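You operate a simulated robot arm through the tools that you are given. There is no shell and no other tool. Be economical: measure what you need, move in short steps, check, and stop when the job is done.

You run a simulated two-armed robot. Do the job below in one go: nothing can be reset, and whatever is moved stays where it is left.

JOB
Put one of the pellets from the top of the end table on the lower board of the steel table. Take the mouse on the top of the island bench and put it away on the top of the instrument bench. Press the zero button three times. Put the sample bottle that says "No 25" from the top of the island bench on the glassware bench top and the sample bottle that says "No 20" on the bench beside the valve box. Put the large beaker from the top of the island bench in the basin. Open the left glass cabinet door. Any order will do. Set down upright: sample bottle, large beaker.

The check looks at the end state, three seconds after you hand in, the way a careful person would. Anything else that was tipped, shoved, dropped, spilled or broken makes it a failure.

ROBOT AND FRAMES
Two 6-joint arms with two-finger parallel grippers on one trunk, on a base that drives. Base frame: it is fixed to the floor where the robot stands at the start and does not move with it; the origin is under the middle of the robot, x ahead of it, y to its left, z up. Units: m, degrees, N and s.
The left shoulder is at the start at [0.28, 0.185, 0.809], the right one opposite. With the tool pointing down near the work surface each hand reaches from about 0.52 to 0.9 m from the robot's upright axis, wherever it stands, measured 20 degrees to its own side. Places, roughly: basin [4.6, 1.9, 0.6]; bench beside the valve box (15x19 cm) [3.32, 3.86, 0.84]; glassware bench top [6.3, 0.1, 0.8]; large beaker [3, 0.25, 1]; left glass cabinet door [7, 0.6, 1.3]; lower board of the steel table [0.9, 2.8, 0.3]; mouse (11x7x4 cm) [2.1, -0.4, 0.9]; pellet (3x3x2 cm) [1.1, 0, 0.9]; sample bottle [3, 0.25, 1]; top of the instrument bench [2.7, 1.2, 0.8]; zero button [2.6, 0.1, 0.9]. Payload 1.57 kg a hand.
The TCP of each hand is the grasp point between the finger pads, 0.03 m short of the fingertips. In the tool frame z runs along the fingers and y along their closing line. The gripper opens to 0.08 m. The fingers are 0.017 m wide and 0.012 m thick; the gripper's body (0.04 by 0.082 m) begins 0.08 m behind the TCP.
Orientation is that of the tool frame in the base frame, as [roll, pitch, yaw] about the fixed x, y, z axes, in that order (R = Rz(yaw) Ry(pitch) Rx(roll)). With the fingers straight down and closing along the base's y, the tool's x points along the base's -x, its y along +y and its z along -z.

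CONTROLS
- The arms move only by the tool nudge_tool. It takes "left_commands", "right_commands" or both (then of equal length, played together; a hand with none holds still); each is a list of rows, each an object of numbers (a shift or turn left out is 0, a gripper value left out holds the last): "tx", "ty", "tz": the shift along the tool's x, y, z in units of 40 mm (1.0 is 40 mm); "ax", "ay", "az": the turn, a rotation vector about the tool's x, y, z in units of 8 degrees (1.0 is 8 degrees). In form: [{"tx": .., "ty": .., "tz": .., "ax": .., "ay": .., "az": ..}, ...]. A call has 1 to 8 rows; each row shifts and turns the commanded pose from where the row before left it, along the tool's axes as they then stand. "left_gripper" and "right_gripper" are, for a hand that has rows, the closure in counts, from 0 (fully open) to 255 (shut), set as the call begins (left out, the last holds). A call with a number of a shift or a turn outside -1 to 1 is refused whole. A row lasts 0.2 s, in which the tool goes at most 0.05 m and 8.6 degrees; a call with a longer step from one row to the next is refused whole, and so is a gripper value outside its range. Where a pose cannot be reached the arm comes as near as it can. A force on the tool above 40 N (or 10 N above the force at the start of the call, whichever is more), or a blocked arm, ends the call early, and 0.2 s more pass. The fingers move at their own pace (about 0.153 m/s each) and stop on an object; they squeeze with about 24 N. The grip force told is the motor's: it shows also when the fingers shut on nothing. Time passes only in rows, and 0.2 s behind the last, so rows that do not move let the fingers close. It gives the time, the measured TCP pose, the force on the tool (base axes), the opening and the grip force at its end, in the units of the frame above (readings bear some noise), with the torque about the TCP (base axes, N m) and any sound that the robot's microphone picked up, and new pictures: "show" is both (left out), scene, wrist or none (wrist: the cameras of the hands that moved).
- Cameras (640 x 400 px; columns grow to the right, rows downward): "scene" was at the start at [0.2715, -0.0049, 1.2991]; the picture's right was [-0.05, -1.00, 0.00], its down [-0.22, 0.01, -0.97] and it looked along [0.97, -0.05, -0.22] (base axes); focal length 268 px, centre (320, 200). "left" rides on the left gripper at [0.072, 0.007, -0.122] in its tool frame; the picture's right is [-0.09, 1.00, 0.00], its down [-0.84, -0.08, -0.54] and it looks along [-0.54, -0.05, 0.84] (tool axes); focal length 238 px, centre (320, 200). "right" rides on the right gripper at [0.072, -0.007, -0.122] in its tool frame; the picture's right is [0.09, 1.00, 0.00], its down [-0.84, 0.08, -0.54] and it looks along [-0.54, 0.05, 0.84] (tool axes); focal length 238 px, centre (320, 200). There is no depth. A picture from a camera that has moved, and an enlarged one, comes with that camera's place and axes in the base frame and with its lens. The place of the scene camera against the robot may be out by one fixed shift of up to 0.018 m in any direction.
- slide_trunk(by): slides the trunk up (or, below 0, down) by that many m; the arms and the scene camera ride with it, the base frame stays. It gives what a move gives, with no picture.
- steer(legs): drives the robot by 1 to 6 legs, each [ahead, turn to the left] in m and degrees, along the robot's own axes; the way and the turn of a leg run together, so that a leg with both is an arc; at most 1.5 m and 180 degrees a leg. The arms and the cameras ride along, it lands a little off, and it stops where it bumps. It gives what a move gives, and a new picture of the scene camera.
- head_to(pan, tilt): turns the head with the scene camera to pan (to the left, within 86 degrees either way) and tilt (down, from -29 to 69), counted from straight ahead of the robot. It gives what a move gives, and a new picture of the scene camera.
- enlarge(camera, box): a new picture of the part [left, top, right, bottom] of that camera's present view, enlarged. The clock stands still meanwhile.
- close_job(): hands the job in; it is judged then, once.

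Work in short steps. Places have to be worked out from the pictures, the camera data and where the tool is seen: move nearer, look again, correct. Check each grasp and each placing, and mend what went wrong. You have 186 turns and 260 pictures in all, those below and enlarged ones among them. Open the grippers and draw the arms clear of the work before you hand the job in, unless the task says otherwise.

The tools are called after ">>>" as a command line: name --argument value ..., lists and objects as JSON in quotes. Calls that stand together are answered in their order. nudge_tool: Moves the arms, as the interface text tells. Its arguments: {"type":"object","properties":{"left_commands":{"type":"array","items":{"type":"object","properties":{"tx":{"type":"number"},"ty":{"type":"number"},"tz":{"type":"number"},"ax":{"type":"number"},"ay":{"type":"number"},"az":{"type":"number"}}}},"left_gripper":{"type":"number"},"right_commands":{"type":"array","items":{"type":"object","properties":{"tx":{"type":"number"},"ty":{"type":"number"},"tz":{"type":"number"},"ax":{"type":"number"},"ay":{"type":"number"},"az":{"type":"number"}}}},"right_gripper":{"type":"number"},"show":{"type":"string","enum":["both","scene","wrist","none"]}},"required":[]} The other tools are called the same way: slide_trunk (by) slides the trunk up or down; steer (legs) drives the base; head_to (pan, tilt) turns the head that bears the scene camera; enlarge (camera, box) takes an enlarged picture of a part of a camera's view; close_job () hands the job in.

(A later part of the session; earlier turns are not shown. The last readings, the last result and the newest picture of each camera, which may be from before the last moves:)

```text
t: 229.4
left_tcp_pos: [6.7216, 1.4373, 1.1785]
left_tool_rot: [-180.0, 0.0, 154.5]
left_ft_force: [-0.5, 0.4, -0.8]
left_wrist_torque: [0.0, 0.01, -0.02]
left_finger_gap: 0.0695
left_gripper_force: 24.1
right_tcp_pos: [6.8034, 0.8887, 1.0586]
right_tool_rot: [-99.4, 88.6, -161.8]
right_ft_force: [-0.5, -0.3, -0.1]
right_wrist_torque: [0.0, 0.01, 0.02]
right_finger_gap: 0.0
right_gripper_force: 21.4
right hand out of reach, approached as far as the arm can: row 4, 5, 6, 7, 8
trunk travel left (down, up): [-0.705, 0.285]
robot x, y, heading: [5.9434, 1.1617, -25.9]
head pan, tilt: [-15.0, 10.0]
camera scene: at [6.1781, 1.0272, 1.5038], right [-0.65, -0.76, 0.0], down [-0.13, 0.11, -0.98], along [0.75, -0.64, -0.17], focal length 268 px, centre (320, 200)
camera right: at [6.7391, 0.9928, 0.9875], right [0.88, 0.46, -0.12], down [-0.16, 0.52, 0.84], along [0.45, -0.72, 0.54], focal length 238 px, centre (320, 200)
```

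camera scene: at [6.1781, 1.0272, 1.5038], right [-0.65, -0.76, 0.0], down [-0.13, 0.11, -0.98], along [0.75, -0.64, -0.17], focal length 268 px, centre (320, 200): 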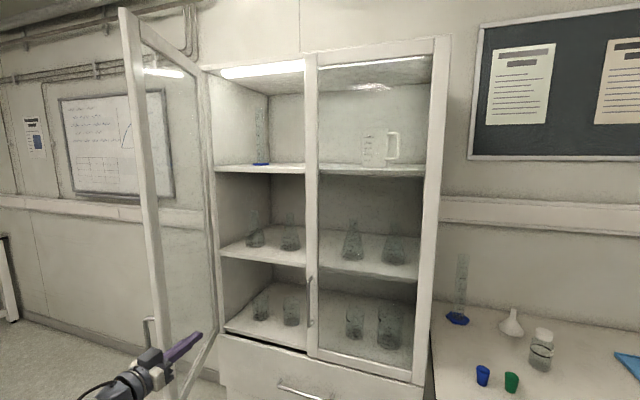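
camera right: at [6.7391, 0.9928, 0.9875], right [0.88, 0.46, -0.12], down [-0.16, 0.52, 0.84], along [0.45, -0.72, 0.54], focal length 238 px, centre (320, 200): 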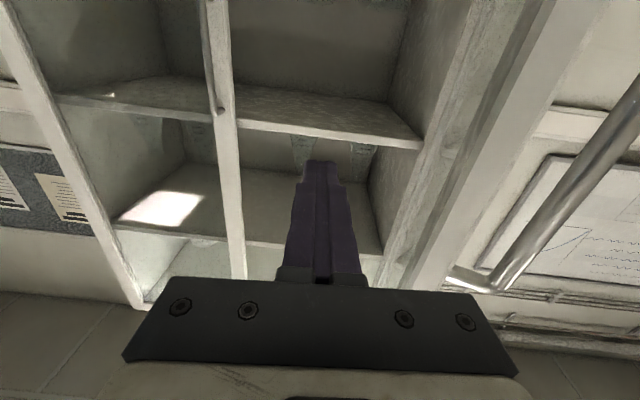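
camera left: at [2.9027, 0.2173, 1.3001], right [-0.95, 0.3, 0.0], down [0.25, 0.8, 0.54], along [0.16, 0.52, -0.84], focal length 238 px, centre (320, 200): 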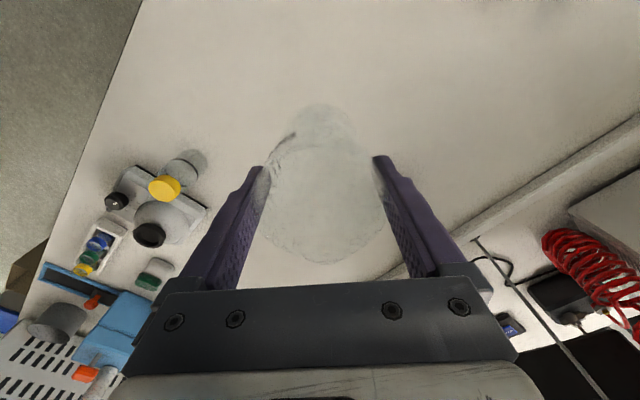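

Now about 65° open. I move the finger deeper behind the door and push it a bit further.

>>> nudge_tool --right_commands '[{"tz": 0.7}, {"tz": 0.7}, {"tz": 0.6}, {"ty": 0.6}, {"ty": 0.6}, {"ty": 0.6}, {"ty": 0.6}, {"ty": 0.6}]' --show "scene"

```text
t: 231.2
left_tcp_pos: [6.7202, 1.4381, 1.1779]
left_tool_rot: [-180.0, 0.0, 154.5]
left_ft_force: [0.3, -0.1, -0.6]
left_wrist_torque: [0.03, -0.03, -0.01]
left_finger_gap: 0.069
left_gripper_force: 24.0
right_tcp_pos: [6.8255, 0.8214, 1.0622]
right_tool_rot: [-98.4, 88.5, -160.7]
right_ft_force: [-0.4, 0.1, 0.2]
right_wrist_torque: [0.0, -0.05, -0.04]
right_finger_gap: 0.0002
right_gripper_force: 20.7
right hand out of reach, approached as far as the arm can: row 1, 2, 3, 4, 5, 6, 7, 8
trunk travel left (down, up): [-0.705, 0.285]
robot x, y, heading: [5.9494, 1.1551, -25.7]
head pan, tilt: [-15.0, 10.0]
camera scene: at [6.1782, 1.0273, 1.5038], right [-0.65, -0.76, 0.0], down [-0.13, 0.11, -0.98], along [0.75, -0.64, -0.17], focal length 268 px, centre (320, 200)
```

scene: 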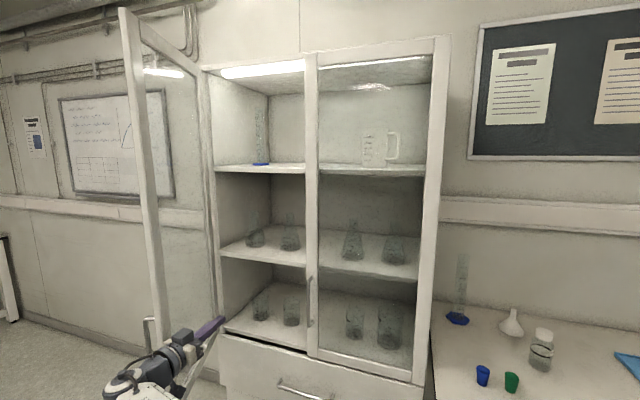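

Arm is at its limit, so I use a small base arc (ahead 0.08 m, 15° left) to push the door further.

>>> steer --legs '[[0.08, 15]]'

```text
t: 232.5
left_tcp_pos: [6.6966, 1.6046, 1.1779]
left_tool_rot: [-180.0, -0.1, 169.4]
left_ft_force: [-0.4, 0.0, -0.5]
left_wrist_torque: [0.02, -0.01, 0.0]
left_finger_gap: 0.0695
left_gripper_force: 24.0
right_tcp_pos: [6.9592, 1.0352, 1.0624]
right_tool_rot: [-98.8, 88.6, -146.0]
right_ft_force: [-0.2, 0.3, -0.4]
right_wrist_torque: [-0.02, 0.0, -0.01]
right_finger_gap: 0.0001
right_gripper_force: 21.6
trunk travel left (down, up): [-0.705, 0.285]
robot x, y, heading: [6.0203, 1.1302, -10.8]
head pan, tilt: [-15.0, 10.0]
camera scene: at [6.2804, 1.0624, 1.5039], right [-0.43, -0.9, 0.0], down [-0.16, 0.08, -0.98], along [0.89, -0.43, -0.17], focal length 268 px, centre (320, 200)
```

scene: 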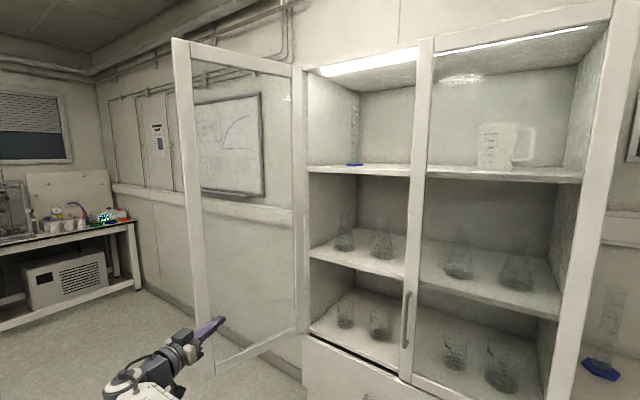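

The left glass door is now wide open. I back off away from it, bring the left hand in, and return the right hand to pointing down.

>>> steer --legs '[[-0.3, 0]]'

>>> nudge_tool --left_commands '[{"ty": -0.8}, {"ty": -0.8}, {"ty": -0.8}, {"ty": -0.8}, {"ty": -0.8}, {"ty": -0.8}, {"ty": -0.8}, {"ty": -0.5}]' --right_commands '[{"ay": 1, "tz": -0.2}, {"ay": 1, "tz": -0.2}, {"ay": 1, "tz": -0.2}, {"ay": 1, "tz": -0.2}, {"ay": 1, "tz": -0.2}, {"ay": 1}, {"ay": 1}, {"ay": 1}]' --show "scene"

```text
t: 234.7
left_tcp_pos: [6.4028, 1.6621, 1.1783]
left_tool_rot: [-179.9, -0.1, 169.6]
left_ft_force: [0.2, 0.3, -0.9]
left_wrist_torque: [0.02, 0.01, -0.01]
left_finger_gap: 0.069
left_gripper_force: 23.6
right_tcp_pos: [6.6661, 1.0943, 1.0626]
right_tool_rot: [-99.8, 88.4, -146.9]
right_ft_force: [0.1, -0.3, 1.3]
right_wrist_torque: [-0.01, -0.05, -0.01]
right_finger_gap: 0.0
right_gripper_force: 21.5
trunk travel left (down, up): [-0.705, 0.285]
robot x, y, heading: [5.7286, 1.1858, -10.5]
head pan, tilt: [-15.0, 10.0]
stopped in leg 1: the robot was blocked; the commanded pose is now the measured one
camera scene: at [5.9877, 1.1183, 1.5038], right [-0.43, -0.9, 0.0], down [-0.16, 0.07, -0.98], along [0.89, -0.42, -0.17], focal length 268 px, centre (320, 200)
```

scene: 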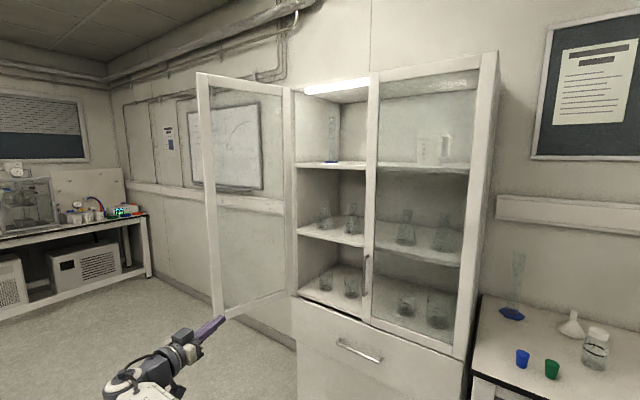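

```text
t: 236.5
left_tcp_pos: [6.3581, 1.4217, 1.1776]
left_tool_rot: [-179.9, -0.1, 169.8]
left_ft_force: [0.7, -0.5, -1.6]
left_wrist_torque: [-0.02, 0.02, -0.03]
left_finger_gap: 0.0693
left_gripper_force: 24.2
right_tcp_pos: [6.5869, 1.1127, 1.063]
right_tool_rot: [-178.3, 25.6, 133.8]
right_ft_force: [0.6, 0.4, 0.0]
right_wrist_torque: [-0.04, -0.01, -0.03]
right_finger_gap: 0.0
right_gripper_force: 21.1
right hand out of reach, approached as far as the arm can: row 3, 4, 5, 6, 7, 8
trunk travel left (down, up): [-0.705, 0.285]
robot x, y, heading: [5.7259, 1.1882, -10.5]
head pan, tilt: [-15.0, 10.0]
camera scene: at [5.9876, 1.1184, 1.5038], right [-0.43, -0.9, 0.0], down [-0.16, 0.07, -0.98], along [0.89, -0.42, -0.17], focal length 268 px, centre (320, 200)
```

scene: 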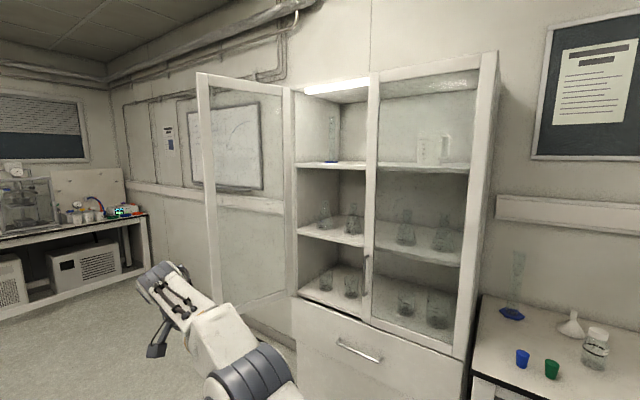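

The robot stopped against something behind it (likely the bin area). I finish straightening the right hand and draw it in, move slightly ahead, then turn left to face along the island's end.

>>> nudge_tool --right_commands '[{"ay": 1, "tz": -0.5}, {"ay": 1, "tz": -0.5}, {"ay": 1, "tz": -0.5}, {"ay": 0.2, "tx": 0.8}, {"tx": 0.8}, {"tx": 0.8}]' --right_gripper 0 --show "none"

>>> steer --legs '[[0.12, 0], [0, 100]]'

>>> head_to --pan 55 --tilt 30

```text
t: 237.9
left_tcp_pos: [6.3585, 1.4211, 1.1769]
left_tool_rot: [-179.9, -0.1, 169.7]
left_ft_force: [-0.6, 0.0, -1.2]
left_wrist_torque: [0.01, 0.03, 0.03]
left_finger_gap: 0.0689
left_gripper_force: 24.4
right_tcp_pos: [6.4618, 1.1855, 1.1032]
right_tool_rot: [-178.5, 0.1, 132.9]
right_ft_force: [0.1, -0.1, 0.9]
right_wrist_torque: [0.02, 0.0, 0.01]
right_finger_gap: 0.0802
right_gripper_force: 0.1
right hand out of reach, approached as far as the arm can: row 1, 2, 3
trunk travel left (down, up): [-0.705, 0.285]
robot x, y, heading: [5.7298, 1.1857, -10.6]
head pan, tilt: [-15.0, 10.0]
```

```text
t: 243.3
left_tcp_pos: [5.5041, 1.7441, 1.1789]
left_tool_rot: [-179.9, -0.1, -90.0]
left_ft_force: [0.2, -0.1, -0.7]
left_wrist_torque: [-0.01, 0.0, -0.02]
left_finger_gap: 0.0693
left_gripper_force: 23.8
right_tcp_pos: [5.7156, 1.8892, 1.1029]
right_tool_rot: [-178.5, 0.1, -126.6]
right_ft_force: [0.2, -1.0, 0.0]
right_wrist_torque: [0.01, 0.0, -0.02]
right_finger_gap: 0.0798
right_gripper_force: 0.1
trunk travel left (down, up): [-0.705, 0.285]
robot x, y, heading: [5.8442, 1.1671, 90.1]
head pan, tilt: [-15.0, 10.0]
camera scene: at [5.8893, 1.415, 1.5038], right [0.97, -0.26, 0.0], down [-0.04, -0.17, -0.98], along [0.25, 0.95, -0.17], focal length 268 px, centre (320, 200)
```

scene: 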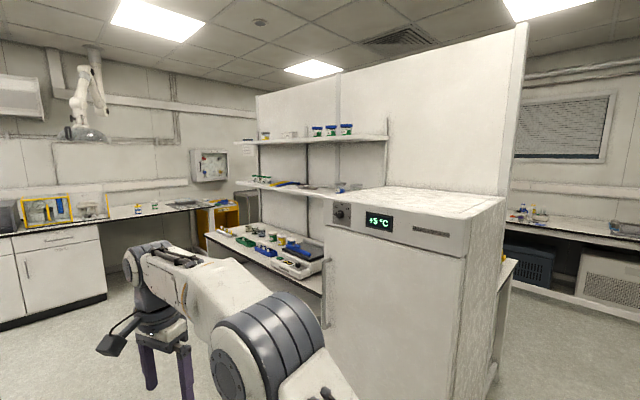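

```text
t: 244.8
left_tcp_pos: [5.5027, 1.7443, 1.1765]
left_tool_rot: [-180.0, -0.1, -89.8]
left_ft_force: [0.4, -0.3, -1.3]
left_wrist_torque: [-0.02, -0.03, -0.04]
left_finger_gap: 0.0691
left_gripper_force: 24.2
right_tcp_pos: [5.7159, 1.889, 1.1034]
right_tool_rot: [-178.5, 0.1, -126.5]
right_ft_force: [0.4, -0.1, -0.5]
right_wrist_torque: [-0.03, 0.01, -0.03]
right_finger_gap: 0.0798
right_gripper_force: 0.1
trunk travel left (down, up): [-0.705, 0.285]
robot x, y, heading: [5.8476, 1.1653, 90.1]
head pan, tilt: [55.0, 30.0]
camera scene: at [5.7911, 1.3771, 1.4715], right [0.57, 0.82, 0.0], down [0.41, -0.29, -0.87], along [-0.71, 0.5, -0.5], focal length 268 px, centre (320, 200)
```

scene: 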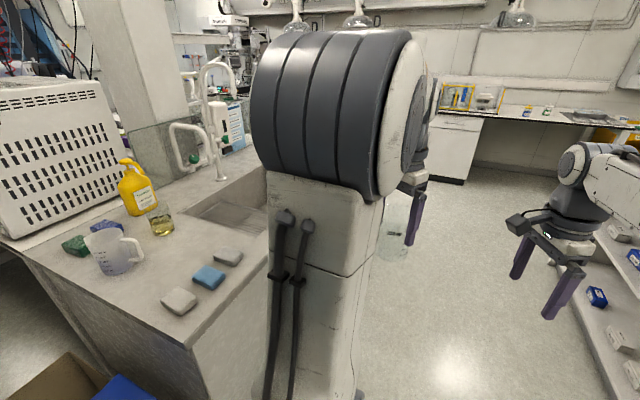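

The sink is on the island's end behind my arm. I drive along the end of the island and turn to face the basin.

>>> steer --legs '[[0, 14], [1.2, 0], [0, 103]]'

>>> head_to --pan 0 --tilt 30

```text
t: 255.9
left_tcp_pos: [5.1896, 1.7587, 1.1777]
left_tool_rot: [-180.0, -0.1, 25.7]
left_ft_force: [-1.0, -0.8, -1.2]
left_wrist_torque: [-0.02, 0.01, -0.03]
left_finger_gap: 0.0691
left_gripper_force: 23.9
right_tcp_pos: [4.9678, 1.8874, 1.1025]
right_tool_rot: [-178.5, 0.2, -11.0]
right_ft_force: [-0.7, 0.1, -0.3]
right_wrist_torque: [0.0, 0.0, 0.02]
right_finger_gap: 0.0801
right_gripper_force: 0.1
trunk travel left (down, up): [-0.705, 0.285]
robot x, y, heading: [5.5634, 2.3199, -154.4]
head pan, tilt: [55.0, 30.0]
camera scene: at [5.4214, 2.1605, 1.4715], right [-0.99, 0.16, 0.0], down [0.08, 0.49, -0.87], along [-0.14, -0.85, -0.5], focal length 268 px, centre (320, 200)
```

scene: 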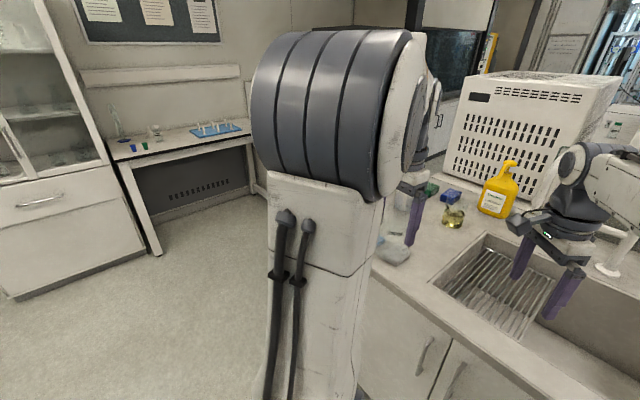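

```text
t: 257.2
left_tcp_pos: [5.1901, 1.7594, 1.1765]
left_tool_rot: [-179.9, -0.1, 25.7]
left_ft_force: [-0.5, 0.0, -1.2]
left_wrist_torque: [0.03, -0.02, 0.0]
left_finger_gap: 0.069
left_gripper_force: 24.3
right_tcp_pos: [4.9659, 1.8887, 1.1044]
right_tool_rot: [-178.5, 0.1, -11.1]
right_ft_force: [0.3, 0.7, -0.2]
right_wrist_torque: [-0.05, 0.01, 0.0]
right_finger_gap: 0.0798
right_gripper_force: 0.0
trunk travel left (down, up): [-0.705, 0.285]
robot x, y, heading: [5.5637, 2.3206, -154.5]
head pan, tilt: [0.0, 30.0]
camera scene: at [5.3547, 2.2105, 1.4715], right [-0.43, 0.9, 0.0], down [0.45, 0.22, -0.87], along [-0.78, -0.38, -0.5], focal length 268 px, centre (320, 200)
```

scene: 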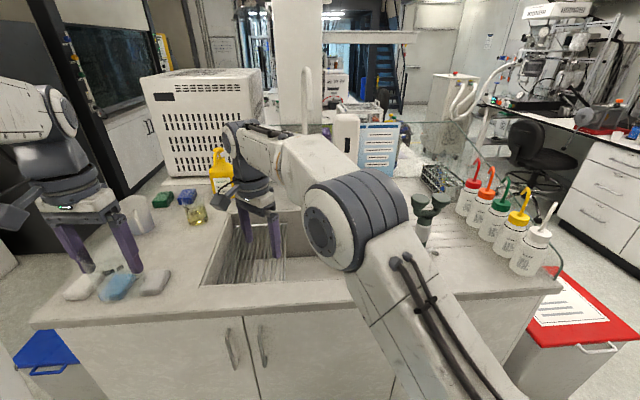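

The right arm is bent across over the basin front. I raise it and move it to its own side, so I can see the basin.

>>> nudge_tool --right_commands '[{"tz": -0.9}, {"tz": -0.9}, {"ty": -0.9, "tz": -0.4}, {"ty": -0.9, "tz": -0.4}, {"ty": -0.9, "az": -0.8}, {"ty": -0.9, "az": -0.8}, {"ty": -0.9, "az": -0.8}, {"ty": -0.9, "az": -0.8}]' --show "none"

>>> head_to --pan 0 --tilt 42

```text
t: 259.0
left_tcp_pos: [5.1896, 1.7593, 1.1774]
left_tool_rot: [-179.9, -0.1, 25.6]
left_ft_force: [-0.2, -0.8, -1.4]
left_wrist_torque: [0.05, 0.01, 0.0]
left_finger_gap: 0.0691
left_gripper_force: 23.6
right_tcp_pos: [4.9864, 2.0977, 1.2126]
right_tool_rot: [-178.5, -0.5, 14.8]
right_ft_force: [0.5, 0.5, -0.4]
right_wrist_torque: [-0.01, -0.02, 0.01]
right_finger_gap: 0.08
right_gripper_force: 0.0
trunk travel left (down, up): [-0.705, 0.285]
robot x, y, heading: [5.562, 2.3207, -154.4]
head pan, tilt: [0.0, 30.0]
```

```text
t: 259.7
left_tcp_pos: [5.1894, 1.7589, 1.1768]
left_tool_rot: [-179.9, -0.2, 25.7]
left_ft_force: [-0.8, -0.8, -1.0]
left_wrist_torque: [0.02, -0.02, 0.01]
left_finger_gap: 0.0691
left_gripper_force: 23.7
right_tcp_pos: [4.9836, 2.0988, 1.2127]
right_tool_rot: [-178.7, -0.5, 14.6]
right_ft_force: [0.9, 0.4, -0.5]
right_wrist_torque: [0.0, 0.03, -0.01]
right_finger_gap: 0.0801
right_gripper_force: 0.1
trunk travel left (down, up): [-0.705, 0.285]
robot x, y, heading: [5.5604, 2.3188, -154.2]
head pan, tilt: [0.0, 42.0]
camera scene: at [5.3608, 2.2136, 1.4533], right [-0.43, 0.9, 0.0], down [0.6, 0.29, -0.74], along [-0.67, -0.32, -0.67], focal length 268 px, centre (320, 200)
```

scene: 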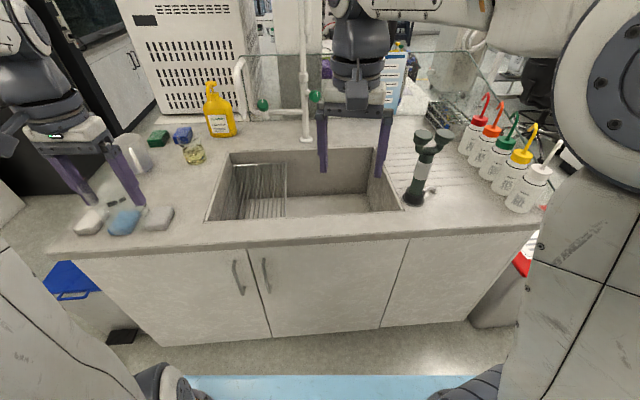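

Basin opening spans about u 4.83–5.20, v 0.24–0.84; the left part has a grate, the right part a flat floor. I aim the beaker at (4.63, 1.94). I raise the right hand, turn 23° right and move 0.2 m nearer.

>>> nudge_tool --right_commands '[{"tz": -0.9, "tx": 0.5}, {"tz": -0.9, "tx": 0.5}, {"tz": -0.9, "tx": 0.5}, {"tz": -0.9, "tx": 0.5}]' --show "none"

>>> steer --legs '[[0, -23], [0.2, 0]]'

```text
t: 260.7
left_tcp_pos: [5.189, 1.7584, 1.1778]
left_tool_rot: [-179.9, -0.2, 25.7]
left_ft_force: [-0.1, 0.1, -1.5]
left_wrist_torque: [0.01, -0.04, -0.03]
left_finger_gap: 0.0689
left_gripper_force: 24.0
right_tcp_pos: [5.0609, 2.1157, 1.357]
right_tool_rot: [-178.5, -0.6, 14.6]
right_ft_force: [-0.3, -0.8, 0.3]
right_wrist_torque: [-0.04, 0.0, 0.0]
right_finger_gap: 0.0803
right_gripper_force: 0.0
trunk travel left (down, up): [-0.705, 0.285]
robot x, y, heading: [5.5649, 2.3215, -154.5]
head pan, tilt: [0.0, 42.0]
```

```text
t: 263.5
left_tcp_pos: [4.8034, 1.9356, 1.1782]
left_tool_rot: [-179.9, 0.0, 2.9]
left_ft_force: [0.3, 0.3, -0.5]
left_wrist_torque: [0.03, 0.06, 0.01]
left_finger_gap: 0.069
left_gripper_force: 24.3
right_tcp_pos: [4.8203, 2.3138, 1.3574]
right_tool_rot: [-178.6, -0.5, -8.1]
right_ft_force: [0.0, -0.5, 0.7]
right_wrist_torque: [0.0, -0.02, -0.02]
right_finger_gap: 0.0798
right_gripper_force: 0.1
trunk travel left (down, up): [-0.705, 0.285]
robot x, y, heading: [5.3636, 2.3108, -177.0]
head pan, tilt: [0.0, 42.0]
camera scene: at [5.1373, 2.2964, 1.4533], right [-0.05, 1.0, 0.0], down [0.67, 0.03, -0.74], along [-0.74, -0.04, -0.67], focal length 268 px, centre (320, 200)
```

scene: 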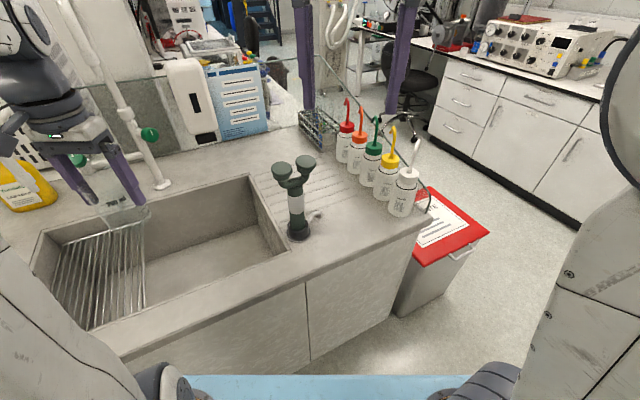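

The wire rack fills the basin's left half; the right half is flat. I move the beaker over (4.62, 1.955) and look with the left wrist camera.

>>> nudge_tool --left_commands '[{"tx": -0.9, "ty": -0.14}, {"tx": -0.9, "ty": -0.14}, {"tx": -0.9, "ty": -0.14}, {"tx": -0.9, "ty": -0.14}, {"tx": -0.9, "ty": -0.14}]'

```text
t: 264.7
left_tcp_pos: [4.6213, 1.9543, 1.1764]
left_tool_rot: [-179.9, -0.2, 3.0]
left_ft_force: [0.4, 0.6, -2.1]
left_wrist_torque: [-0.02, 0.04, 0.01]
left_finger_gap: 0.0692
left_gripper_force: 24.1
right_tcp_pos: [4.8204, 2.314, 1.358]
right_tool_rot: [-178.4, -0.5, -8.1]
right_ft_force: [0.5, -0.1, -0.5]
right_wrist_torque: [0.01, 0.04, -0.01]
right_finger_gap: 0.08
right_gripper_force: 0.1
trunk travel left (down, up): [-0.705, 0.285]
robot x, y, heading: [5.3616, 2.3094, -177.2]
head pan, tilt: [0.0, 42.0]
camera scene: at [5.1372, 2.2964, 1.4532], right [-0.05, 1.0, 0.0], down [0.67, 0.03, -0.74], along [-0.74, -0.04, -0.67], focal length 268 px, centre (320, 200)
camera left: at [4.6927, 1.9507, 1.3002], right [-0.04, -1.0, 0.0], down [-0.84, 0.03, 0.54], along [-0.54, 0.02, -0.84], focal length 238 px, centre (320, 200)
```

scene: 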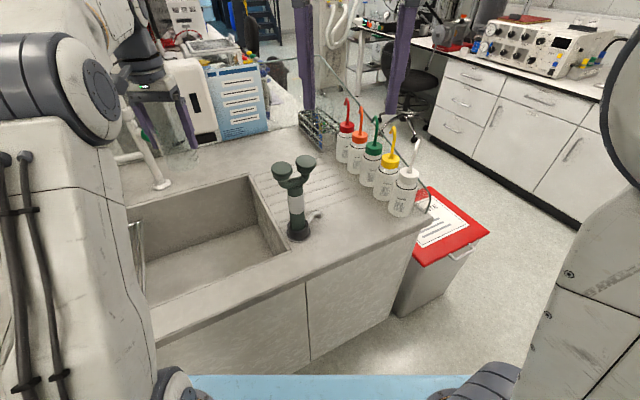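
left: 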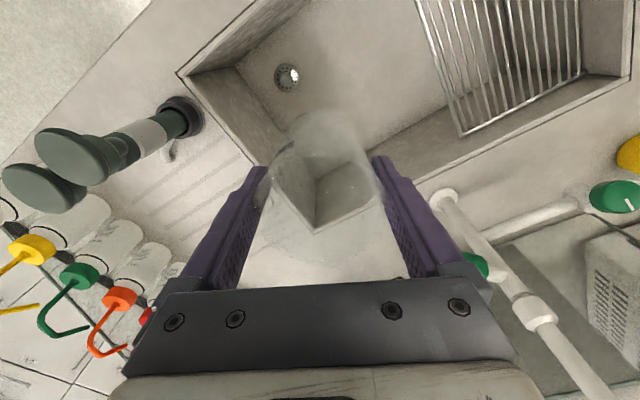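

Straight below the beaker is open basin floor beside the drain. I lower it.

>>> nudge_tool --left_commands '[{"tz": 0.9}, {"tz": 0.9}, {"tz": 0.9}, {"tz": 0.9}, {"tz": 0.9}, {"tz": 0.9}, {"tz": 0.9}, {"tz": 0.9}]'

```text
t: 266.5
left_tcp_pos: [4.6204, 1.9545, 0.8881]
left_tool_rot: [-179.9, 0.0, 2.9]
left_ft_force: [0.4, -0.5, -0.3]
left_wrist_torque: [-0.01, -0.01, -0.02]
left_finger_gap: 0.0692
left_gripper_force: 23.7
right_tcp_pos: [4.8205, 2.314, 1.3581]
right_tool_rot: [-178.5, -0.5, -8.1]
right_ft_force: [0.5, -0.1, -0.6]
right_wrist_torque: [0.03, 0.03, -0.01]
right_finger_gap: 0.0798
right_gripper_force: 0.1
trunk travel left (down, up): [-0.705, 0.285]
robot x, y, heading: [5.3597, 2.3111, -177.0]
head pan, tilt: [0.0, 42.0]
camera scene: at [5.1371, 2.2964, 1.4533], right [-0.05, 1.0, 0.0], down [0.67, 0.03, -0.74], along [-0.74, -0.04, -0.67], focal length 268 px, centre (320, 200)
camera left: at [4.6932, 1.9504, 1.0106], right [-0.04, -1.0, 0.0], down [-0.84, 0.03, 0.54], along [-0.54, 0.02, -0.84], focal length 238 px, centre (320, 200)
```

scene: 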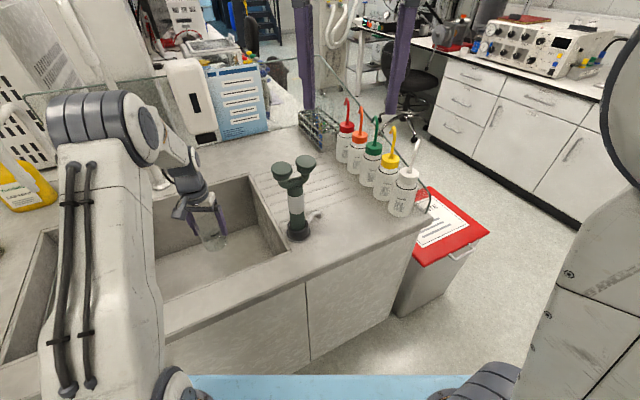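
left: 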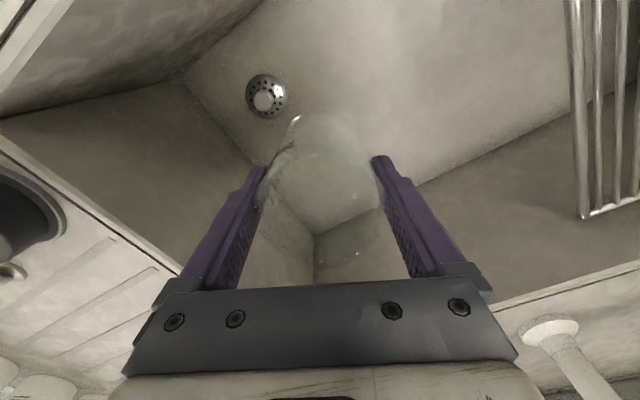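

>>> nudge_tool --left_commands '[{"tz": 0.9}, {"tz": 0.9}, {"tz": 0.9}, {"tz": 0.8}]' --show "wrist"

```text
t: 267.5
left_tcp_pos: [4.6221, 1.9555, 0.7498]
left_tool_rot: [-179.9, -0.1, 3.0]
left_ft_force: [0.0, -0.2, -0.8]
left_wrist_torque: [-0.04, 0.01, 0.03]
left_finger_gap: 0.0691
left_gripper_force: 24.4
right_tcp_pos: [4.82, 2.3132, 1.358]
right_tool_rot: [-178.6, -0.6, -8.1]
right_ft_force: [0.6, 0.6, 0.2]
right_wrist_torque: [0.04, -0.01, 0.01]
right_finger_gap: 0.0801
right_gripper_force: 0.1
trunk travel left (down, up): [-0.705, 0.285]
robot x, y, heading: [5.363, 2.313, -177.1]
head pan, tilt: [0.0, 42.0]
camera left: at [4.6936, 1.9507, 0.8714], right [-0.04, -1.0, 0.0], down [-0.84, 0.03, 0.54], along [-0.54, 0.02, -0.84], focal length 238 px, centre (320, 200)
```

left: 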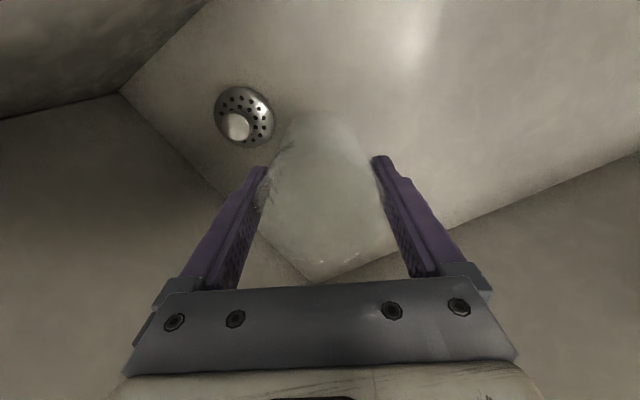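

Floor seems ~0.58. I lower 6 cm more, then creep.

>>> nudge_tool --left_commands '[{"tz": 0.5}, {"tz": 0.5}, {"tz": 0.5}]' --show "wrist"

>>> nudge_tool --left_commands '[{"tz": 0.2}, {"tz": 0.2}, {}]' --show "none"

>>> nudge_tool --left_commands '[{"tz": 0.2}, {}]' --show "none"

```text
t: 268.3
left_tcp_pos: [4.6221, 1.9563, 0.688]
left_tool_rot: [-179.8, -0.1, 3.0]
left_ft_force: [-0.1, -0.4, -1.6]
left_wrist_torque: [0.02, 0.01, 0.0]
left_finger_gap: 0.0692
left_gripper_force: 24.2
right_tcp_pos: [4.82, 2.3147, 1.3591]
right_tool_rot: [-178.7, -0.6, -8.1]
right_ft_force: [-0.4, 0.0, -0.6]
right_wrist_torque: [-0.02, -0.01, -0.03]
right_finger_gap: 0.0799
right_gripper_force: 0.0
trunk travel left (down, up): [-0.705, 0.285]
robot x, y, heading: [5.3628, 2.31, -177.1]
head pan, tilt: [0.0, 42.0]
camera left: at [4.6938, 1.9511, 0.8115], right [-0.04, -1.0, 0.0], down [-0.84, 0.03, 0.54], along [-0.54, 0.02, -0.84], focal length 238 px, centre (320, 200)
```

left: 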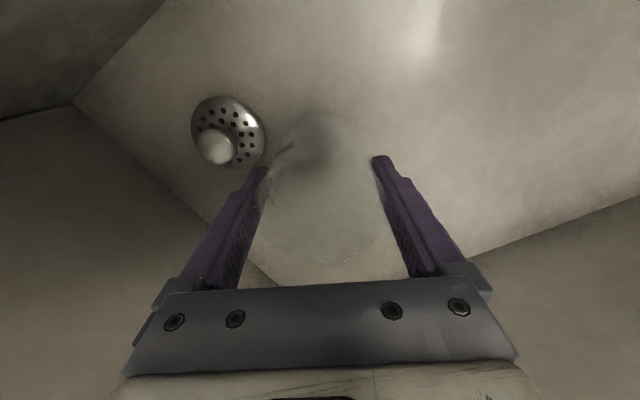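

```text
t: 269.1
left_tcp_pos: [4.6218, 1.9544, 0.674]
left_tool_rot: [-179.9, -0.2, 3.1]
left_ft_force: [0.3, -0.6, -1.6]
left_wrist_torque: [-0.04, -0.02, -0.02]
left_finger_gap: 0.0689
left_gripper_force: 23.8
right_tcp_pos: [4.8204, 2.3145, 1.3572]
right_tool_rot: [-178.6, -0.7, -8.0]
right_ft_force: [0.2, -0.2, 0.2]
right_wrist_torque: [0.0, -0.01, 0.03]
right_finger_gap: 0.08
right_gripper_force: 0.1
trunk travel left (down, up): [-0.705, 0.285]
robot x, y, heading: [5.3629, 2.3051, -177.1]
head pan, tilt: [0.0, 42.0]
```

```text
t: 269.7
left_tcp_pos: [4.6204, 1.9552, 0.6647]
left_tool_rot: [-180.0, -0.2, 3.0]
left_ft_force: [-0.8, 0.2, -0.8]
left_wrist_torque: [-0.06, -0.04, 0.01]
left_finger_gap: 0.0689
left_gripper_force: 23.9
right_tcp_pos: [4.8201, 2.3148, 1.3575]
right_tool_rot: [-178.5, -0.6, -8.0]
right_ft_force: [-0.4, 0.2, -0.3]
right_wrist_torque: [-0.02, 0.0, -0.03]
right_finger_gap: 0.0804
right_gripper_force: 0.0
trunk travel left (down, up): [-0.705, 0.285]
robot x, y, heading: [5.3631, 2.3114, -176.9]
head pan, tilt: [0.0, 42.0]
```

>>> nudge_tool --left_commands '[{"tz": 0.15}, {"tz": 0.15}, {}]' --show "none"

>>> nudge_tool --left_commands '[{"tz": 0.1}, {"tz": 0.1}, {}]' --show "wrist"

```text
t: 270.5
left_tcp_pos: [4.6207, 1.9558, 0.6554]
left_tool_rot: [180.0, 0.2, 3.0]
left_ft_force: [3.7, -0.5, 19.9]
left_wrist_torque: [-0.25, 0.0, 0.01]
left_finger_gap: 0.0693
left_gripper_force: 24.2
right_tcp_pos: [4.822, 2.3138, 1.3575]
right_tool_rot: [-178.6, -0.5, -8.1]
right_ft_force: [0.1, -0.9, -0.2]
right_wrist_torque: [-0.01, 0.0, 0.01]
right_finger_gap: 0.0799
right_gripper_force: 0.1
trunk travel left (down, up): [-0.705, 0.285]
robot x, y, heading: [5.364, 2.3105, -176.8]
head pan, tilt: [0.0, 42.0]
```

```text
t: 271.3
left_tcp_pos: [4.6223, 1.9553, 0.6457]
left_tool_rot: [-179.9, 0.0, 3.0]
left_ft_force: [-1.5, -5.0, 22.2]
left_wrist_torque: [-0.35, 0.09, -0.17]
left_finger_gap: 0.068
left_gripper_force: 24.0
right_tcp_pos: [4.8213, 2.3147, 1.3577]
right_tool_rot: [-178.7, -0.6, -8.0]
right_ft_force: [-0.1, -0.2, 0.4]
right_wrist_torque: [-0.02, 0.0, -0.02]
right_finger_gap: 0.0799
right_gripper_force: 0.0
trunk travel left (down, up): [-0.705, 0.285]
robot x, y, heading: [5.3653, 2.3096, -176.8]
head pan, tilt: [0.0, 42.0]
camera left: at [4.6935, 1.9514, 0.7688], right [-0.04, -1.0, 0.0], down [-0.84, 0.03, 0.54], along [-0.54, 0.02, -0.84], focal length 238 px, centre (320, 200)
```

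left: 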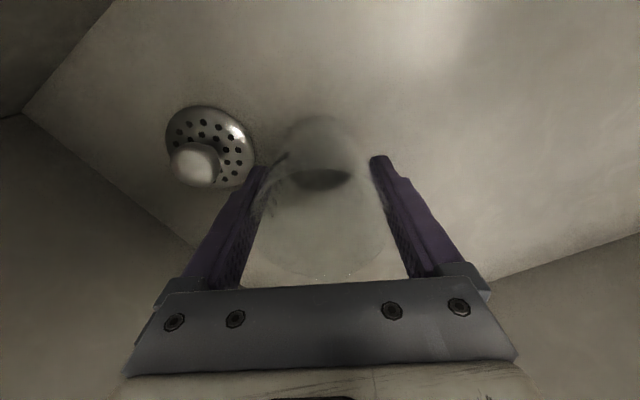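

Contact; the beaker stands on the floor (it slid a few mm in the grip). I open.

>>> nudge_tool --left_commands '[{"tz": -0.03}, {}, {}, {}]' --left_gripper 0 --show "wrist"

```text
t: 272.3
left_tcp_pos: [4.6212, 1.9562, 0.6463]
left_tool_rot: [-179.9, -0.1, 3.1]
left_ft_force: [0.9, 0.0, -1.0]
left_wrist_torque: [0.02, 0.01, 0.01]
left_finger_gap: 0.0801
left_gripper_force: 0.0
right_tcp_pos: [4.82, 2.314, 1.3562]
right_tool_rot: [-178.6, -0.6, -8.1]
right_ft_force: [-0.2, -0.2, 0.1]
right_wrist_torque: [0.0, 0.03, 0.03]
right_finger_gap: 0.0798
right_gripper_force: 0.0
trunk travel left (down, up): [-0.705, 0.285]
robot x, y, heading: [5.3627, 2.3067, -176.8]
head pan, tilt: [0.0, 42.0]
camera left: at [4.6936, 1.9518, 0.769], right [-0.04, -1.0, 0.0], down [-0.84, 0.03, 0.54], along [-0.54, 0.02, -0.84], focal length 238 px, centre (320, 200)
```

left: 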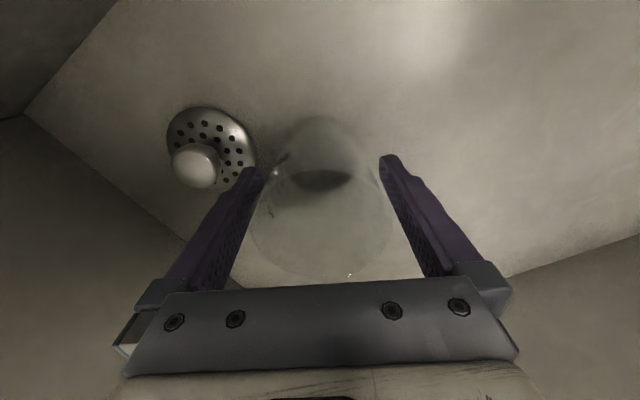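

Fingers are clear on both sides. I lift straight up and check.

>>> nudge_tool --left_commands '[{"tz": -0.5}, {"tz": -0.9}, {"tz": -0.9}, {"tz": -0.9}, {"tz": -0.9}, {"tz": -0.9}, {"tz": -0.9}, {"tz": -0.9}]' --show "wrist"

>>> nudge_tool --left_commands '[{"tz": -0.9}, {"tz": -0.9}, {"tz": -0.9}, {"tz": -0.9}, {"tz": -0.9}, {"tx": 1}, {"tx": 1}, {"tx": 1}]' --show "scene"

```text
t: 274.1
left_tcp_pos: [4.621, 1.9546, 0.9185]
left_tool_rot: [-179.9, -0.1, 2.9]
left_ft_force: [0.2, 0.5, 0.2]
left_wrist_torque: [-0.01, -0.04, 0.01]
left_finger_gap: 0.08
left_gripper_force: 0.1
right_tcp_pos: [4.8198, 2.314, 1.3569]
right_tool_rot: [-178.5, -0.6, -8.1]
right_ft_force: [-1.2, -0.8, 0.6]
right_wrist_torque: [0.02, -0.03, 0.02]
right_finger_gap: 0.08
right_gripper_force: 0.0
trunk travel left (down, up): [-0.705, 0.285]
robot x, y, heading: [5.3609, 2.3071, -176.9]
head pan, tilt: [0.0, 42.0]
camera left: at [4.6932, 1.9513, 1.0407], right [-0.04, -1.0, 0.0], down [-0.84, 0.03, 0.54], along [-0.54, 0.02, -0.84], focal length 238 px, centre (320, 200)
```

left: 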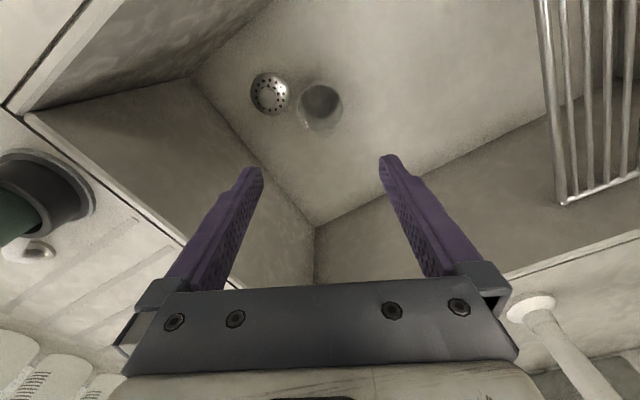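

```text
t: 275.9
left_tcp_pos: [4.7413, 1.9608, 1.098]
left_tool_rot: [-180.0, -0.1, 3.0]
left_ft_force: [-0.7, 0.1, 0.2]
left_wrist_torque: [0.0, -0.01, 0.02]
left_finger_gap: 0.0799
left_gripper_force: 0.0
right_tcp_pos: [4.8198, 2.3133, 1.3573]
right_tool_rot: [-178.5, -0.5, -8.0]
right_ft_force: [0.0, 0.3, 0.2]
right_wrist_torque: [0.0, -0.03, -0.02]
right_finger_gap: 0.08
right_gripper_force: 0.0
trunk travel left (down, up): [-0.705, 0.285]
robot x, y, heading: [5.3613, 2.3067, -177.4]
head pan, tilt: [0.0, 42.0]
camera scene: at [5.1367, 2.2964, 1.4532], right [-0.05, 1.0, 0.0], down [0.67, 0.03, -0.74], along [-0.74, -0.04, -0.67], focal length 268 px, centre (320, 200)
```

scene: 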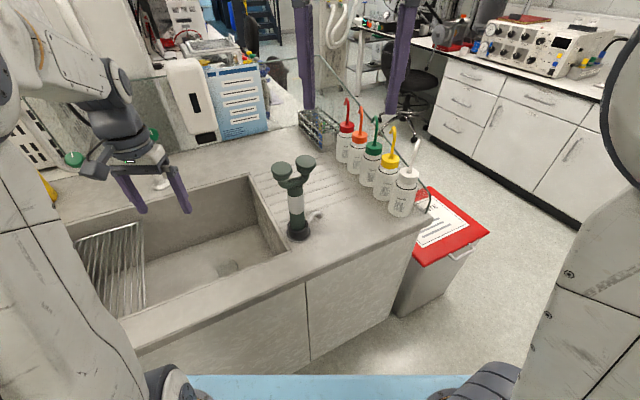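

The beaker stands upright on the basin floor. Next I return down the right aisle for the mouse and No 20: back off, turn, and go to the aisle mouth.

>>> steer --legs '[[-0.35, 0], [0, 97], [1.45, 0], [0, -72]]'

>>> head_to --pan 0 --tilt 25

```text
t: 292.2
left_tcp_pos: [5.5784, 0.3043, 1.0991]
left_tool_rot: [-179.9, -0.1, 29.4]
left_ft_force: [-0.4, -0.5, 0.2]
left_wrist_torque: [0.0, -0.02, 0.0]
left_finger_gap: 0.0799
left_gripper_force: 0.0
right_tcp_pos: [5.4924, 0.6562, 1.358]
right_tool_rot: [-178.5, -0.6, 18.3]
right_ft_force: [0.3, -0.4, 0.7]
right_wrist_torque: [-0.01, -0.03, -0.01]
right_finger_gap: 0.08
right_gripper_force: 0.0
trunk travel left (down, up): [-0.705, 0.285]
robot x, y, heading: [5.9776, 0.8906, -150.9]
head pan, tilt: [0.0, 42.0]
camera scene: at [5.7856, 0.7725, 1.4532], right [-0.49, 0.87, 0.0], down [0.58, 0.33, -0.74], along [-0.65, -0.36, -0.67], focal length 268 px, centre (320, 200)
```

scene: 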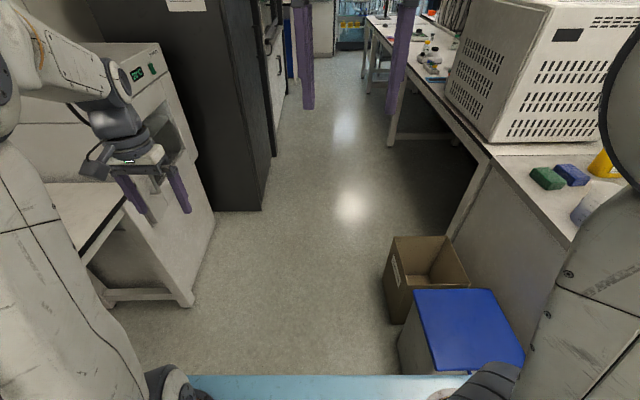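

```text
t: 293.0
left_tcp_pos: [5.5792, 0.3041, 1.0993]
left_tool_rot: [180.0, -0.1, 29.4]
left_ft_force: [-0.5, -0.5, -0.3]
left_wrist_torque: [0.0, 0.01, -0.05]
left_finger_gap: 0.0803
left_gripper_force: 0.1
right_tcp_pos: [5.4918, 0.6565, 1.3572]
right_tool_rot: [-178.5, -0.7, 18.3]
right_ft_force: [-0.2, 0.8, 0.4]
right_wrist_torque: [0.0, 0.0, -0.05]
right_finger_gap: 0.0798
right_gripper_force: 0.1
trunk travel left (down, up): [-0.705, 0.285]
robot x, y, heading: [5.9807, 0.8921, -150.8]
head pan, tilt: [0.0, 25.0]
camera scene: at [5.7781, 0.7684, 1.4794], right [-0.49, 0.87, 0.0], down [0.37, 0.21, -0.91], along [-0.79, -0.44, -0.42], focal length 268 px, centre (320, 200)
```

scene: 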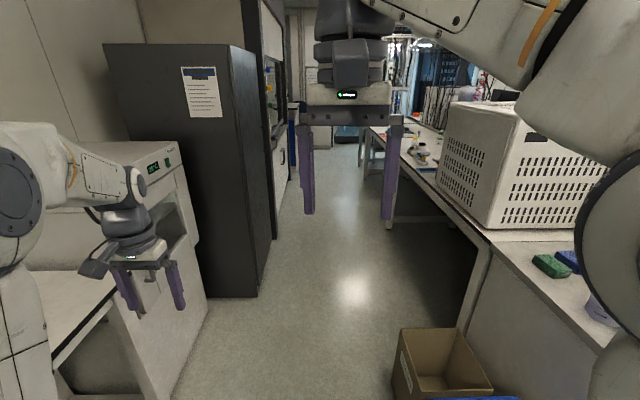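

The aisle is clear; I drive down its middle toward the mouse.

>>> steer --legs '[[0, 1], [1.45, 0], [0, -2.5], [1.5, 0]]'

```text
t: 308.0
left_tcp_pos: [2.9849, -1.1151, 1.0996]
left_tool_rot: [-179.9, -0.1, 27.8]
left_ft_force: [0.3, 0.1, 1.2]
left_wrist_torque: [0.03, -0.02, -0.02]
left_finger_gap: 0.0802
left_gripper_force: 0.0
right_tcp_pos: [2.9086, -0.7603, 1.357]
right_tool_rot: [-178.5, -0.6, 16.7]
right_ft_force: [0.7, 0.4, -0.3]
right_wrist_torque: [0.01, -0.01, -0.01]
right_finger_gap: 0.08
right_gripper_force: 0.1
trunk travel left (down, up): [-0.705, 0.285]
robot x, y, heading: [3.4001, -0.5384, -152.4]
head pan, tilt: [0.0, 25.0]
camera scene: at [3.1975, -0.6554, 1.4795], right [-0.46, 0.89, 0.0], down [0.37, 0.2, -0.91], along [-0.8, -0.42, -0.42], focal length 268 px, centre (320, 200)
```

scene: 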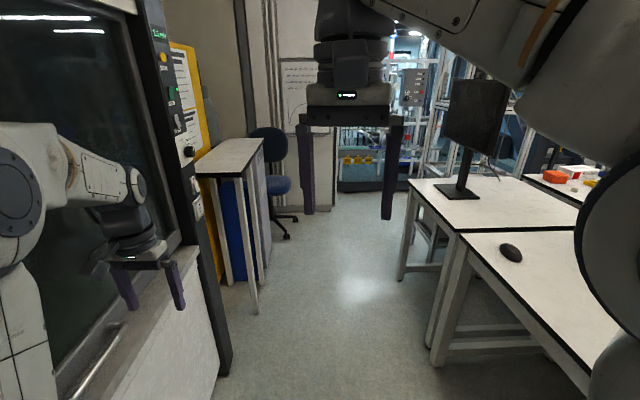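

I see the mouse on the island at about (2.13, -0.41). I drive 0.9 m further and turn right to face the island.

>>> steer --legs '[[0.88, 0], [0, -90]]'

>>> head_to --pan 15 --tilt 45

```text
t: 316.4
left_tcp_pos: [2.0467, -0.5365, 1.0989]
left_tool_rot: [-179.9, -0.1, -61.3]
left_ft_force: [0.0, 0.2, 0.2]
left_wrist_torque: [0.01, -0.01, 0.0]
left_finger_gap: 0.08
left_gripper_force: 0.0
right_tcp_pos: [2.3984, -0.4549, 1.3582]
right_tool_rot: [-178.5, -0.6, -72.4]
right_ft_force: [0.0, 0.3, -0.8]
right_wrist_torque: [-0.01, -0.03, 0.0]
right_finger_gap: 0.0799
right_gripper_force: 0.0
trunk travel left (down, up): [-0.705, 0.285]
robot x, y, heading: [2.6285, -0.9416, 118.4]
head pan, tilt: [0.0, 25.0]
camera scene: at [2.5269, -0.7227, 1.4795], right [0.88, 0.48, 0.0], down [0.2, -0.37, -0.91], along [-0.43, 0.8, -0.42], focal length 268 px, centre (320, 200)
```

scene: 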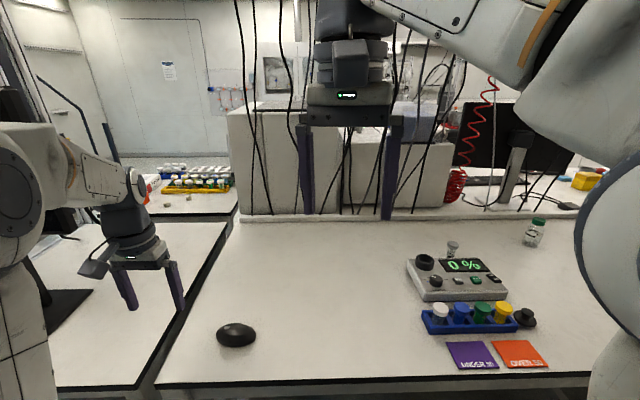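

```text
t: 317.2
left_tcp_pos: [2.0458, -0.5358, 1.0991]
left_tool_rot: [-179.9, -0.1, -61.3]
left_ft_force: [0.3, -0.5, -0.2]
left_wrist_torque: [0.03, 0.0, 0.01]
left_finger_gap: 0.0799
left_gripper_force: 0.1
right_tcp_pos: [2.3984, -0.4534, 1.3564]
right_tool_rot: [-178.5, -0.7, -72.4]
right_ft_force: [-0.3, 0.6, -0.6]
right_wrist_torque: [-0.03, 0.05, -0.01]
right_finger_gap: 0.0804
right_gripper_force: 0.1
trunk travel left (down, up): [-0.705, 0.285]
robot x, y, heading: [2.6321, -0.9474, 119.0]
head pan, tilt: [15.0, 45.0]
camera scene: at [2.515, -0.7446, 1.449], right [0.72, 0.69, 0.0], down [0.49, -0.51, -0.71], along [-0.49, 0.51, -0.71], focal length 268 px, centre (320, 200)
```

scene: 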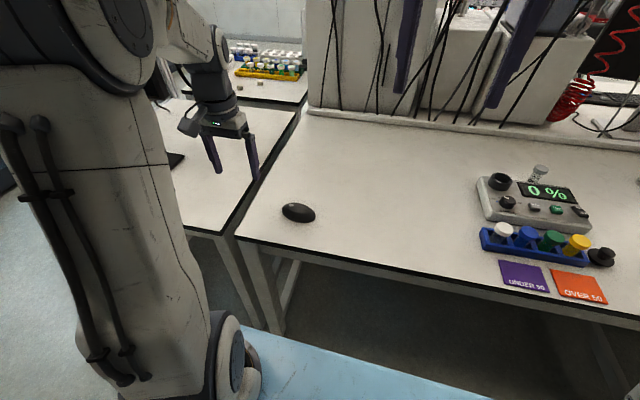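

The mouse lies at about (2.12, -0.42) with its long axis nearly along the bench. I bring the left hand above it.

>>> nudge_tool --left_commands '[{"tx": -0.43, "ty": -0.75}, {"tx": -0.43, "ty": -0.75}, {"tx": -0.43, "ty": -0.75}, {"tx": -0.43, "ty": -0.75}]' --show "wrist"

```text
t: 318.2
left_tcp_pos: [2.1176, -0.4171, 1.0994]
left_tool_rot: [-179.8, 0.0, -61.2]
left_ft_force: [-1.2, 0.5, 0.1]
left_wrist_torque: [-0.01, 0.01, 0.02]
left_finger_gap: 0.0802
left_gripper_force: 0.1
right_tcp_pos: [2.3982, -0.4538, 1.3569]
right_tool_rot: [-178.5, -0.6, -72.4]
right_ft_force: [0.4, 0.0, -0.2]
right_wrist_torque: [-0.01, 0.0, -0.01]
right_finger_gap: 0.08
right_gripper_force: 0.1
trunk travel left (down, up): [-0.705, 0.285]
robot x, y, heading: [2.6339, -0.9443, 118.5]
head pan, tilt: [15.0, 45.0]
camera left: at [2.1465, -0.4844, 1.221], right [-0.92, -0.4, 0.0], down [-0.34, 0.77, 0.54], along [-0.21, 0.5, -0.84], focal length 238 px, centre (320, 200)
```

left: 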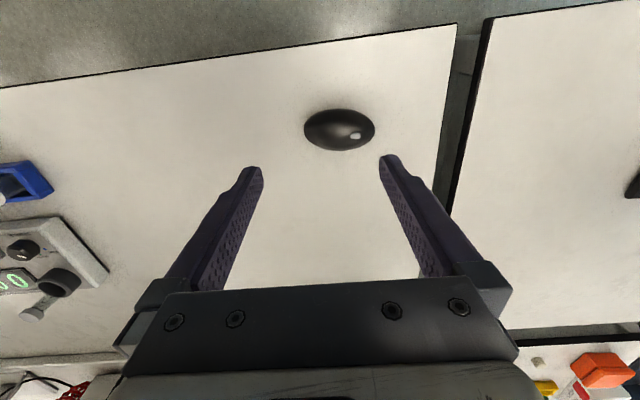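

Mouse centre is (2.084, -0.404), long axis at ≈18°. I rotate the left hand 79° counter-clockwise so it closes across the mouse's width.

>>> nudge_tool --left_commands '[{"tx": -0.35, "ty": 0.3}, {"tx": -0.35, "ty": 0.29, "az": -0.9}, {"az": -1}, {"az": -1}, {"az": -1}, {"az": -1}, {"az": -1}, {"az": -1}]' --show "none"

>>> nudge_tool --left_commands '[{"az": -1}, {"az": -1}, {"az": -1}, {}]' --show "wrist"

```text
t: 320.0
left_tcp_pos: [2.0846, -0.404, 1.0998]
left_tool_rot: [180.0, -0.1, -5.9]
left_ft_force: [0.2, 0.4, 0.0]
left_wrist_torque: [0.02, 0.0, 0.0]
left_finger_gap: 0.0801
left_gripper_force: 0.1
right_tcp_pos: [2.3991, -0.4533, 1.3573]
right_tool_rot: [-178.4, -0.7, -72.4]
right_ft_force: [0.7, 0.6, 0.5]
right_wrist_torque: [-0.02, -0.04, 0.01]
right_finger_gap: 0.0797
right_gripper_force: 0.1
trunk travel left (down, up): [-0.705, 0.285]
robot x, y, heading: [2.6302, -0.9406, 118.5]
head pan, tilt: [15.0, 45.0]
```

```text
t: 321.0
left_tcp_pos: [2.0846, -0.4053, 1.0989]
left_tool_rot: [-179.9, -0.1, 18.0]
left_ft_force: [0.0, 0.8, 0.6]
left_wrist_torque: [-0.03, -0.03, 0.0]
left_finger_gap: 0.0802
left_gripper_force: 0.1
right_tcp_pos: [2.3985, -0.4539, 1.3575]
right_tool_rot: [-178.6, -0.6, -72.4]
right_ft_force: [0.4, -0.5, -1.2]
right_wrist_torque: [-0.02, -0.02, -0.02]
right_finger_gap: 0.08
right_gripper_force: 0.0
trunk travel left (down, up): [-0.705, 0.285]
robot x, y, heading: [2.6268, -0.9406, 118.5]
head pan, tilt: [15.0, 45.0]
camera left: at [2.154, -0.3895, 1.2215], right [0.22, -0.98, 0.0], down [-0.82, -0.19, 0.54], along [-0.53, -0.12, -0.84], focal length 238 px, centre (320, 200)
```

left: 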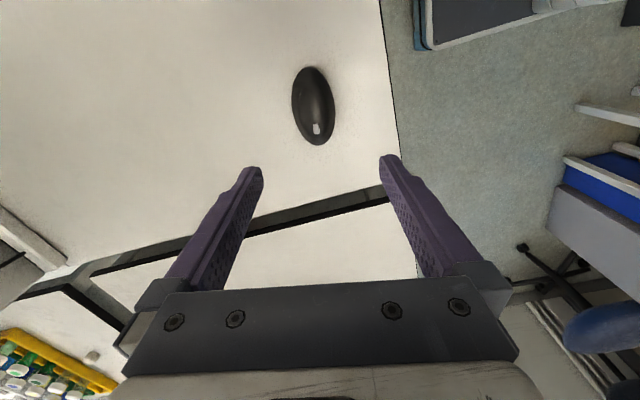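

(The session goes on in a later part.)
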